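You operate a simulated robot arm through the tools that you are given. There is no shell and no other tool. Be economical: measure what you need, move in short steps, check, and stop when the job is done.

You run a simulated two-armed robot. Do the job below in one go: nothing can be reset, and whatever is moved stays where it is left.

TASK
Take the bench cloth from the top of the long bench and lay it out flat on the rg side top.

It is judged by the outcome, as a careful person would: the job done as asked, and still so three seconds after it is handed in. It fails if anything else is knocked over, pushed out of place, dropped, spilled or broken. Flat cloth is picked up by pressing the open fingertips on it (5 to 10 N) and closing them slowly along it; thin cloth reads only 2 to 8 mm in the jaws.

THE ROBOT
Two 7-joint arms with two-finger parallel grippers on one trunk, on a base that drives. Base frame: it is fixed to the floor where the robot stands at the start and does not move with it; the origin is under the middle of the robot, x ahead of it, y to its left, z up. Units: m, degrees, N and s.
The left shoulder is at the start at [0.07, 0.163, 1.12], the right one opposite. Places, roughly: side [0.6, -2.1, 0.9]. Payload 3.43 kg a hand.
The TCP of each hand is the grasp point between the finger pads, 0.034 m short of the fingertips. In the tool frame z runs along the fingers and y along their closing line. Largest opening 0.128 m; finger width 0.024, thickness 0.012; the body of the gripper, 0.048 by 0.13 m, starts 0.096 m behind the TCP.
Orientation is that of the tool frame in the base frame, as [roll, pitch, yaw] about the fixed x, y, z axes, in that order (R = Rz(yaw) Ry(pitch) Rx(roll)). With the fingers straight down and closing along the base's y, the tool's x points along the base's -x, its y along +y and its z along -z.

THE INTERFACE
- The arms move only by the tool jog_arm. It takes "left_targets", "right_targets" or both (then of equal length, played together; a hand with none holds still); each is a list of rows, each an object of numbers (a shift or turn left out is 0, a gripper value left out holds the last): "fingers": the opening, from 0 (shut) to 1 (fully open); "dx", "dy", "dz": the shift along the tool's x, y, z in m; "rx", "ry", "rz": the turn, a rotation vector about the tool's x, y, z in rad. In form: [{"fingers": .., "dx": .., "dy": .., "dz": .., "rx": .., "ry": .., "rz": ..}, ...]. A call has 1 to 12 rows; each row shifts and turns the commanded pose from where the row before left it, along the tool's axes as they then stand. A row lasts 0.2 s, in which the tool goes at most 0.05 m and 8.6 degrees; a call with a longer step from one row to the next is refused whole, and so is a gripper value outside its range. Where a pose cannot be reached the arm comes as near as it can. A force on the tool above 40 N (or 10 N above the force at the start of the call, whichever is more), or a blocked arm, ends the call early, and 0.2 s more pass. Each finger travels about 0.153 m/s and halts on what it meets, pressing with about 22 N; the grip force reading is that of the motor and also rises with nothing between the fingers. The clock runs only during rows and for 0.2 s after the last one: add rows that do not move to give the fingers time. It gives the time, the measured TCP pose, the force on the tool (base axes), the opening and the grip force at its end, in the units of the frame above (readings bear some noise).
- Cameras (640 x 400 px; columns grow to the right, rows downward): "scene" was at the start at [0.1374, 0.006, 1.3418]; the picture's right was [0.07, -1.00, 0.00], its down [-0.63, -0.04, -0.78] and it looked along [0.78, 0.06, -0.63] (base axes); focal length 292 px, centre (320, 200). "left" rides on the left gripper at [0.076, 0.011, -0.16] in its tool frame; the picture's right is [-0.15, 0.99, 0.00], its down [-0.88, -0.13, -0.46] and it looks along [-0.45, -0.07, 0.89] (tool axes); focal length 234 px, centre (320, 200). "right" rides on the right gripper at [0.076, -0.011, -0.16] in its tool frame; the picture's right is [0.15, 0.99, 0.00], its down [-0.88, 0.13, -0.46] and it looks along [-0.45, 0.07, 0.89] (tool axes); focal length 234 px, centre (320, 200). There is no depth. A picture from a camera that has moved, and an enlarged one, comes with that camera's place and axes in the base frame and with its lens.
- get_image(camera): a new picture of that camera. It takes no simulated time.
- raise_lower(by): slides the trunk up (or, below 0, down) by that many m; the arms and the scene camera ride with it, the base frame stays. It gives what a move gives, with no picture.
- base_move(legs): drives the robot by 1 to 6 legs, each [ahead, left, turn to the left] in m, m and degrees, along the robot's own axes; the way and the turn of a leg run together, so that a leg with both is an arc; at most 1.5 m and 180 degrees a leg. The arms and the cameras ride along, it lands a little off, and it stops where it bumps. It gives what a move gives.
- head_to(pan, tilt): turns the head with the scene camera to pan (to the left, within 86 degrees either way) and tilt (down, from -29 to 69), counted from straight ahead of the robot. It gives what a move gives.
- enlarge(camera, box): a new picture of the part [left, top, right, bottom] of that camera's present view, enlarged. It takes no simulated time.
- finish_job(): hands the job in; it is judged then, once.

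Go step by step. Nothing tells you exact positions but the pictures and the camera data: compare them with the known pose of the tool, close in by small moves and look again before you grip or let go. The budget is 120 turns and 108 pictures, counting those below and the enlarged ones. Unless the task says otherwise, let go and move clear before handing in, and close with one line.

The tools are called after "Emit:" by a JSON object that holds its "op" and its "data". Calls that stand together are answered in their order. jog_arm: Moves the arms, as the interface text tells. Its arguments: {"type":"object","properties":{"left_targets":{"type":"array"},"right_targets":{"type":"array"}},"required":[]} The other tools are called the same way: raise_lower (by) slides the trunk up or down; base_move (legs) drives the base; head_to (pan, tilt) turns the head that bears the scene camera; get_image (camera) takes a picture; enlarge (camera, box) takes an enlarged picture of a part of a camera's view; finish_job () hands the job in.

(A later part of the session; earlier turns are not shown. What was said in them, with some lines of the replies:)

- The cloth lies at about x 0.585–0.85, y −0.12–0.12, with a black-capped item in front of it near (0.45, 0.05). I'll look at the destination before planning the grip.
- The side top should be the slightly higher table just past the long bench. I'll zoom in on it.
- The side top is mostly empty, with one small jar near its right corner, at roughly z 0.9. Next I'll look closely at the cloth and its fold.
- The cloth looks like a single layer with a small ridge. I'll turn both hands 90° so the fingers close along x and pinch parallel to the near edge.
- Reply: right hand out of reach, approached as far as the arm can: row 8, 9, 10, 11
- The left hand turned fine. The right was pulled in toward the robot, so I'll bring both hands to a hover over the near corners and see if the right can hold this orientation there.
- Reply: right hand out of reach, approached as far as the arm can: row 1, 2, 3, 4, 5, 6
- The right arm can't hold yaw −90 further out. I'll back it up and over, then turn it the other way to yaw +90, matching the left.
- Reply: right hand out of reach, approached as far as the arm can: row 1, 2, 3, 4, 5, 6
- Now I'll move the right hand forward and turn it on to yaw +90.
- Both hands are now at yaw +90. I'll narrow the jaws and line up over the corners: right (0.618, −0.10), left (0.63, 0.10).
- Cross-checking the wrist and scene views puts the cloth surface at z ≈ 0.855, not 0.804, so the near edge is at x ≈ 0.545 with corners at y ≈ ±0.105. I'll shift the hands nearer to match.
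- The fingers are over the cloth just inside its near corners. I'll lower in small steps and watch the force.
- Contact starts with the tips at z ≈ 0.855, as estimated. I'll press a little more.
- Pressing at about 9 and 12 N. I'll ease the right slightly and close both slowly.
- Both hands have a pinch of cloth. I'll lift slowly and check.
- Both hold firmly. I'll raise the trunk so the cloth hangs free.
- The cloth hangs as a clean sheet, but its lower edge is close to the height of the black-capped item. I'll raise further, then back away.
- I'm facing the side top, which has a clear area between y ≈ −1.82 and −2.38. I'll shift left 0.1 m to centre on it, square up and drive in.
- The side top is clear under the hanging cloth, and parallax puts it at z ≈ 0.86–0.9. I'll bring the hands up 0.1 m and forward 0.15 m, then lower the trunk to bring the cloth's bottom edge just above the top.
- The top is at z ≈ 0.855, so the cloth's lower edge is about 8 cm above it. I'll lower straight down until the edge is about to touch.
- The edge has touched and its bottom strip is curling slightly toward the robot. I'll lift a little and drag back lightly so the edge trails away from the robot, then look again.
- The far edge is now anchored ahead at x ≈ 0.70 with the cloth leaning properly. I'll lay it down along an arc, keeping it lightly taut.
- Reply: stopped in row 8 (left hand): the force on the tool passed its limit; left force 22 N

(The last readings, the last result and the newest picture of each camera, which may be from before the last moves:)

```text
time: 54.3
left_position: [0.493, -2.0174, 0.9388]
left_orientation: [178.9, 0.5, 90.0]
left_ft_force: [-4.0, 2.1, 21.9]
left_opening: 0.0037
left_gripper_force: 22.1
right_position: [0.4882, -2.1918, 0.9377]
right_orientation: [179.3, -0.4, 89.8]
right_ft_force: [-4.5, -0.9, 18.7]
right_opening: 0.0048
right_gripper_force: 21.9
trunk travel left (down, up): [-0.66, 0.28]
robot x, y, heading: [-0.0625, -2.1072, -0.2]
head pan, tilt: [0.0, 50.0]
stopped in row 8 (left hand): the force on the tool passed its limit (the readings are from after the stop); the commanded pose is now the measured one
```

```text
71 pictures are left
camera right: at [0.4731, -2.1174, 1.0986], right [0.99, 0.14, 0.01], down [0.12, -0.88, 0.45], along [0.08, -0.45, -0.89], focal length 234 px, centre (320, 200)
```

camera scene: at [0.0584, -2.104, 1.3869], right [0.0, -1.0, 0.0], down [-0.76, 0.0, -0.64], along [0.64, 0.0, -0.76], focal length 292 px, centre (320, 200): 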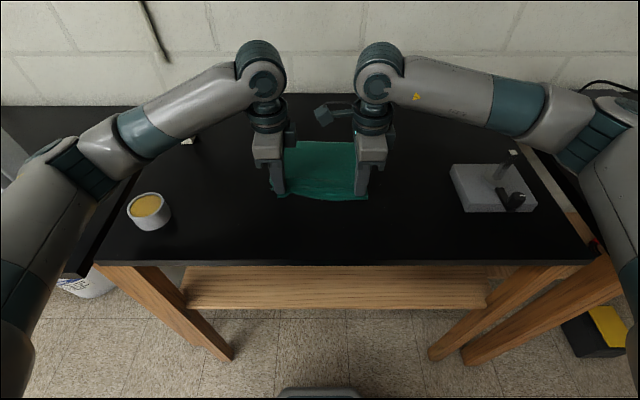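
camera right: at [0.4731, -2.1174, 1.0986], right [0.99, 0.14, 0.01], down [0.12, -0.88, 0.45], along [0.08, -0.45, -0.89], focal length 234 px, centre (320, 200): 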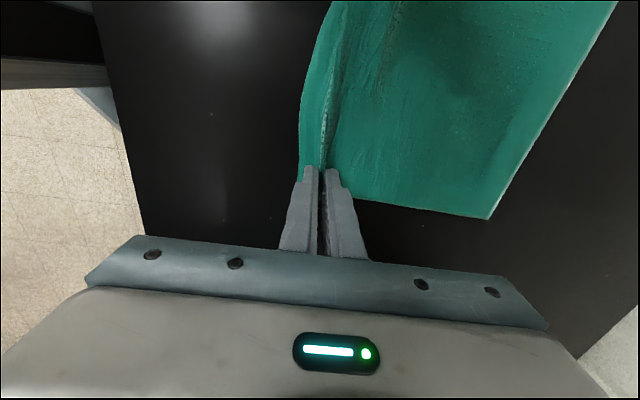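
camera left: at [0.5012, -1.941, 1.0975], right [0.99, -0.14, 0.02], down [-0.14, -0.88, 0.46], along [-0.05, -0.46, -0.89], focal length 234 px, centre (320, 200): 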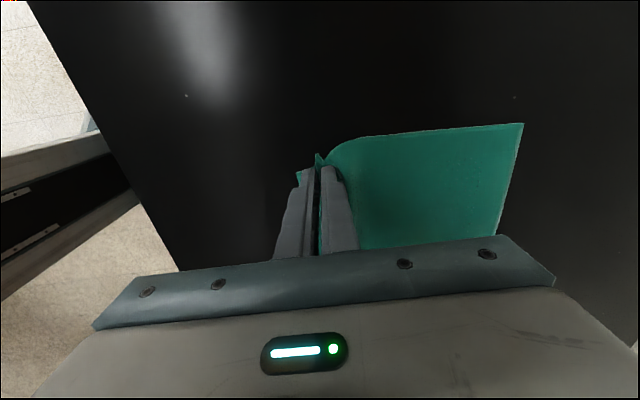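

The fingertips reached the top at about z 0.903, and the cloth lies flat with the far edge away. I'll ease off the pressure first.

Emit:
{"op": "jog_arm", "data": {"left_targets": [{"dz": -0.001}, {}], "right_targets": [{"dz": -0.001}, {}]}}

```text
time: 54.9
left_position: [0.4913, -2.019, 0.9389]
left_orientation: [178.9, 0.4, 90.2]
left_ft_force: [-0.2, 0.2, 24.9]
left_opening: 0.0039
left_gripper_force: 21.8
right_position: [0.488, -2.1935, 0.937]
right_orientation: [179.2, -0.3, 89.9]
right_ft_force: [0.8, 2.0, 17.0]
right_opening: 0.0048
right_gripper_force: 22.5
trunk travel left (down, up): [-0.66, 0.28]
robot x, y, heading: [-0.0665, -2.1042, -0.4]
head pan, tilt: [0.0, 50.0]
```

Emit:
{"op": "jog_arm", "data": {"left_targets": [{"dz": -0.003}, {}], "right_targets": [{"dz": -0.002}, {}]}}

```text
time: 55.5
left_position: [0.4913, -2.0187, 0.9396]
left_orientation: [179.1, 0.5, 90.1]
left_ft_force: [-0.6, -1.5, 13.6]
left_opening: 0.0041
left_gripper_force: 22.6
right_position: [0.4866, -2.1933, 0.9373]
right_orientation: [179.2, -0.2, 89.8]
right_ft_force: [-1.3, 3.4, 11.1]
right_opening: 0.0048
right_gripper_force: 22.2
trunk travel left (down, up): [-0.66, 0.28]
robot x, y, heading: [-0.0624, -2.1052, -0.0]
head pan, tilt: [0.0, 50.0]
```

Now a light press while opening slowly, shifting back so the far finger stays put and the near one spreads the tail out. This is the reverse of the pick.

Emit:
{"op": "jog_arm", "data": {"left_targets": [{"dz": -0.0015}, {"fingers": 0.06, "dy": -0.002}, {"fingers": 0.09, "dy": -0.002}, {"fingers": 0.12, "dy": -0.002}, {"fingers": 0.15, "dy": -0.002}, {"fingers": 0.18, "dy": -0.002}, {"fingers": 0.21, "dy": -0.002}, {"fingers": 0.24, "dy": -0.002}, {"fingers": 0.27, "dy": -0.002}, {"fingers": 0.3, "dy": -0.002}, {}], "right_targets": [{"dz": -0.001}, {"fingers": 0.06, "dy": -0.002}, {"fingers": 0.09, "dy": -0.002}, {"fingers": 0.12, "dy": -0.002}, {"fingers": 0.15, "dy": -0.002}, {"fingers": 0.18, "dy": -0.002}, {"fingers": 0.21, "dy": -0.002}, {"fingers": 0.24, "dy": -0.002}, {"fingers": 0.27, "dy": -0.002}, {"fingers": 0.3, "dy": -0.002}, {}]}}

Emit:
{"op": "get_image", "data": {"camera": "scene"}}

Emit:
{"op": "get_image", "data": {"camera": "left"}}

Emit:
{"op": "get_image", "data": {"camera": "right"}}

```text
time: 57.9
left_position: [0.4768, -2.0175, 0.94]
left_orientation: [179.2, 0.4, 90.1]
left_ft_force: [1.3, -0.8, 3.0]
left_opening: 0.0385
left_gripper_force: 0.2
right_position: [0.4714, -2.1916, 0.9385]
right_orientation: [179.5, -0.2, 89.8]
right_ft_force: [1.6, 0.8, 6.2]
right_opening: 0.038
right_gripper_force: 0.1
trunk travel left (down, up): [-0.66, 0.28]
robot x, y, heading: [-0.0681, -2.1062, 0.1]
head pan, tilt: [0.0, 50.0]
```

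```text
70 pictures are left
camera scene: at [0.0616, -2.1041, 1.3861], right [0.0, -1.0, 0.0], down [-0.77, 0.0, -0.64], along [0.64, 0.0, -0.77], focal length 292 px, centre (320, 200)
```

scene: 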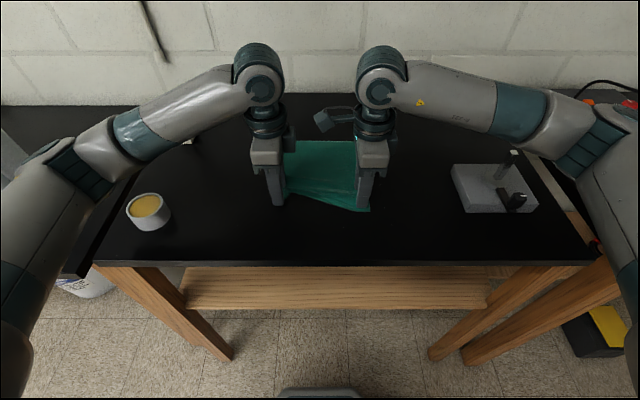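

```text
69 pictures are left
camera left: at [0.486, -1.941, 1.0989], right [0.99, -0.14, 0.01], down [-0.13, -0.88, 0.46], along [-0.05, -0.46, -0.89], focal length 234 px, centre (320, 200)
```

left: 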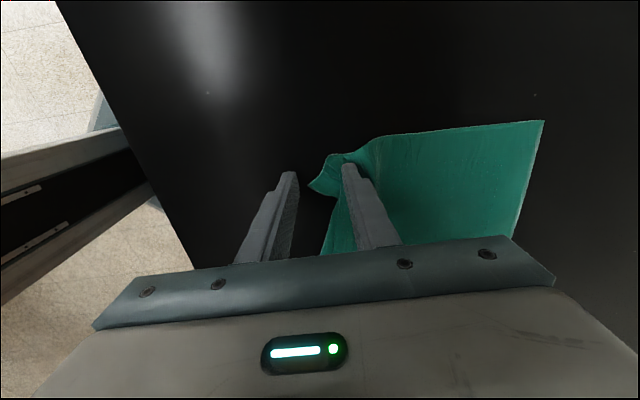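

```text
68 pictures are left
camera right: at [0.4576, -2.1174, 1.0991], right [0.99, 0.14, 0.01], down [0.12, -0.88, 0.45], along [0.07, -0.45, -0.89], focal length 234 px, centre (320, 200)
```

right: 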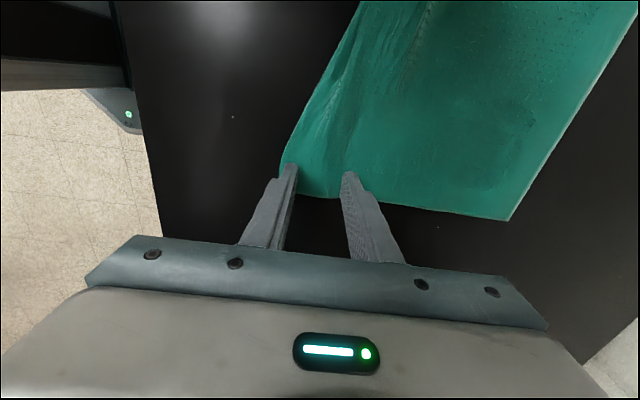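

The right side spread nicely; the left near corner is still gathered. I'll lift both hands clear and look.

Emit:
{"op": "jog_arm", "data": {"left_targets": [{"dz": -0.01}, {"dz": -0.02}, {"dz": -0.04}, {"dz": -0.04}, {"dx": 0.03}, {"dx": 0.04}, {"dx": 0.04}, {}], "right_targets": [{"dz": -0.01}, {"dz": -0.02}, {"dz": -0.04}, {"dz": -0.04}, {"dx": -0.03}, {"dx": -0.04}, {"dx": -0.04}, {}]}}

Emit:
{"op": "get_image", "data": {"camera": "scene"}}

Emit:
{"op": "enlarge", "data": {"camera": "scene", "box": [240, 120, 400, 230]}}

```text
time: 59.7
left_position: [0.4754, -1.9078, 1.0476]
left_orientation: [179.3, 0.3, 90.2]
left_ft_force: [0.3, 0.2, 0.5]
left_opening: 0.0382
left_gripper_force: 0.0
right_position: [0.4696, -2.3021, 1.0457]
right_orientation: [179.5, -0.2, 89.8]
right_ft_force: [-0.3, 0.7, -0.4]
right_opening: 0.0383
right_gripper_force: 0.1
trunk travel left (down, up): [-0.66, 0.28]
robot x, y, heading: [-0.0674, -2.1076, 0.2]
head pan, tilt: [0.0, 50.0]
```

```text
67 pictures are left
camera scene: at [0.063, -2.1041, 1.3859], right [0.0, -1.0, 0.0], down [-0.77, 0.0, -0.64], along [0.64, 0.0, -0.77], focal length 292 px, centre (320, 200)
```

scene: 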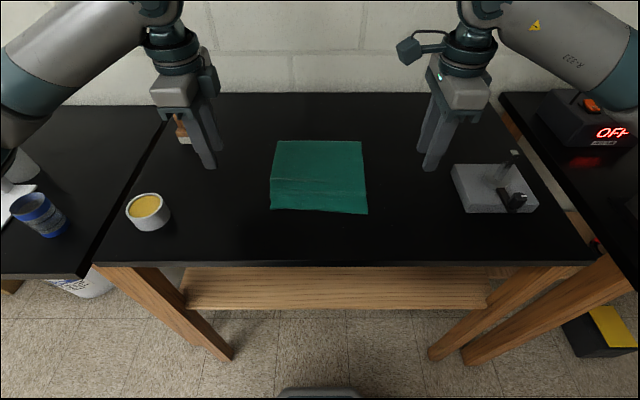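

```text
3.64 times, centred on (320, 175) of scene
camera zoom: at [0.063, -2.1041, 1.3859], right [0.0, -1.0, 0.0], down [-0.77, 0.0, -0.64], along [0.64, 0.0, -0.77], focal length 1060 px, centre (320, 291)
```

zoom: 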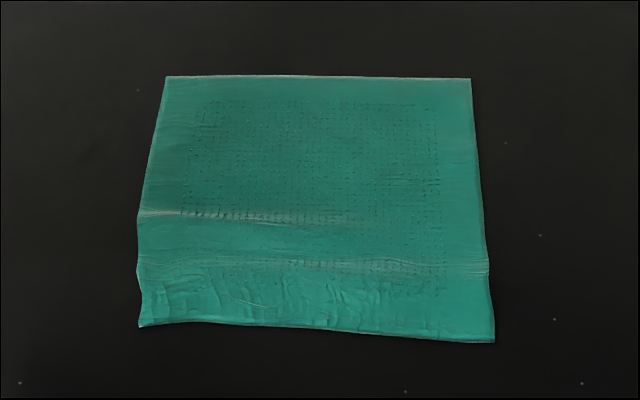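

The cloth is laid out with only small creases left. I'll check crease height from the side with the wrist cameras.

Emit:
{"op": "enlarge", "data": {"camera": "left", "box": [200, 100, 560, 325]}}

Emit:
{"op": "get_image", "data": {"camera": "right"}}

Emit:
{"op": "get_image", "data": {"camera": "left"}}

```text
1.78 times, centred on (380, 212) of left
camera zoom: at [0.4846, -1.8312, 1.207], right [0.99, -0.14, 0.01], down [-0.13, -0.88, 0.46], along [-0.05, -0.46, -0.89], focal length 416 px, centre (213, 178)
```

zoom: 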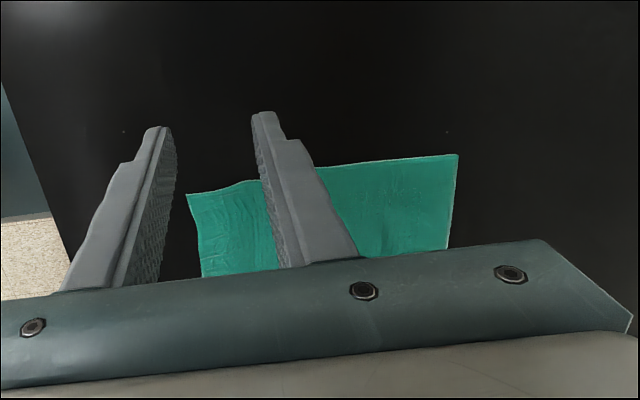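

```text
64 pictures are left
camera right: at [0.4565, -2.2275, 1.2077], right [0.99, 0.14, 0.01], down [0.12, -0.88, 0.45], along [0.07, -0.45, -0.89], focal length 234 px, centre (320, 200)
```

right: 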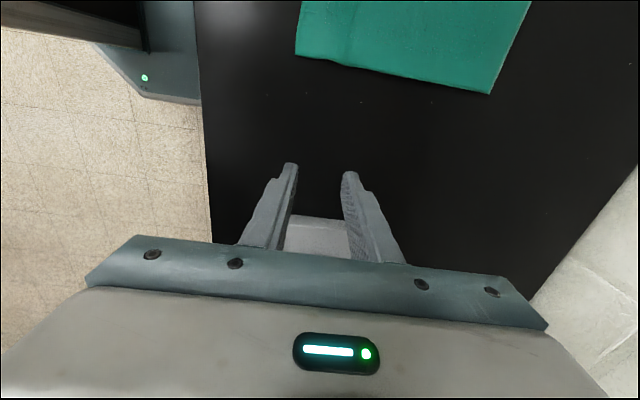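

```text
63 pictures are left
camera left: at [0.4846, -1.8312, 1.207], right [0.99, -0.14, 0.01], down [-0.13, -0.88, 0.46], along [-0.05, -0.46, -0.89], focal length 234 px, centre (320, 200)
```

left: 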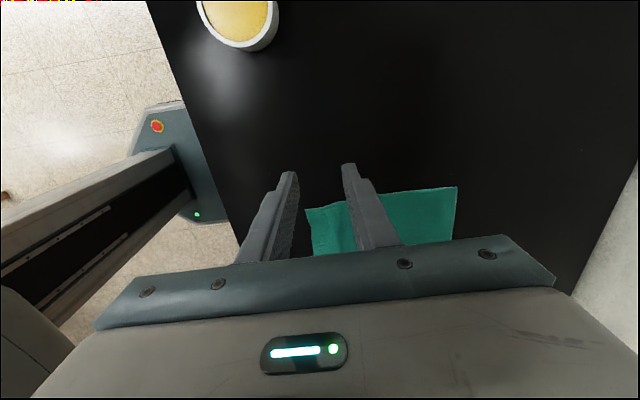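

It looks flat. I'll move the hands clear and take a last look at the left crease.

Emit:
{"op": "jog_arm", "data": {"left_targets": [{"dz": -0.03, "dy": 0.02}, {"dz": -0.03, "dy": 0.02}, {"dz": -0.03, "dy": 0.02}, {"dy": 0.02}, {"dy": 0.02}, {}], "right_targets": [{"dz": -0.03, "dx": -0.01}, {"dz": -0.03, "dx": -0.01}, {"dz": -0.03}, {}, {}, {}]}}

Emit:
{"op": "enlarge", "data": {"camera": "left", "box": [160, 120, 400, 270]}}

Emit:
{"op": "enlarge", "data": {"camera": "scene", "box": [260, 130, 380, 220]}}

```text
time: 61.1
left_position: [0.5726, -1.9058, 1.1401]
left_orientation: [179.2, 0.4, 90.2]
left_ft_force: [0.4, 0.5, 0.5]
left_opening: 0.0382
left_gripper_force: 0.0
right_position: [0.4683, -2.3217, 1.1368]
right_orientation: [179.4, -0.1, 89.8]
right_ft_force: [0.4, -0.7, 0.5]
right_opening: 0.0383
right_gripper_force: 0.1
trunk travel left (down, up): [-0.66, 0.28]
robot x, y, heading: [-0.0686, -2.104, 0.1]
head pan, tilt: [0.0, 50.0]
```

```text
2.67 times, centred on (280, 195) of left
camera zoom: at [0.5826, -1.8296, 1.2996], right [0.99, -0.14, 0.01], down [-0.13, -0.88, 0.46], along [-0.05, -0.46, -0.89], focal length 624 px, centre (427, 213)
```

zoom: 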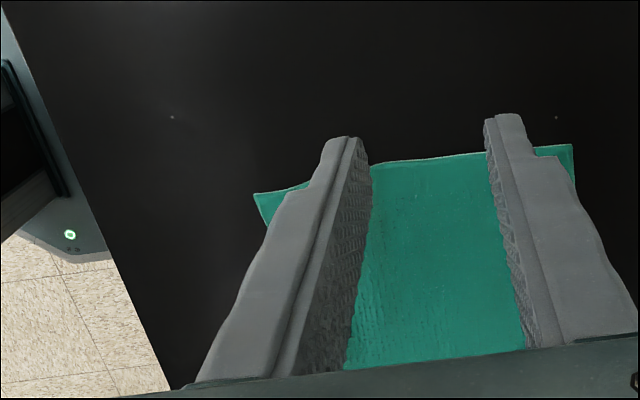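

```text
4.44 times, centred on (320, 175) of scene
camera zoom: at [0.0615, -2.1039, 1.3861], right [0.0, -1.0, 0.0], down [-0.77, 0.0, -0.64], along [0.64, 0.0, -0.77], focal length 1296 px, centre (320, 311)
```

zoom: 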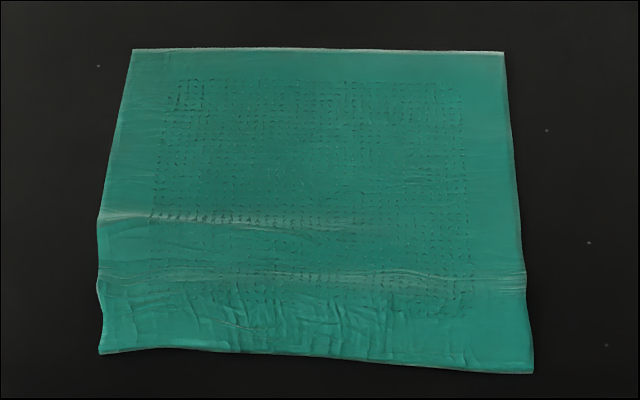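

The cloth lies flat at full size on the side top, with slight creases no worse than at the start. The jar, brush and grey pad have not moved and both hands are clear, so I'm handing in.

Emit:
{"op": "finish_job", "data": {}}

```text
The job is handed in.
```

The bench cloth is laid out flat on the rg side top, with a few slight creases, and I saw nothing else disturbed.
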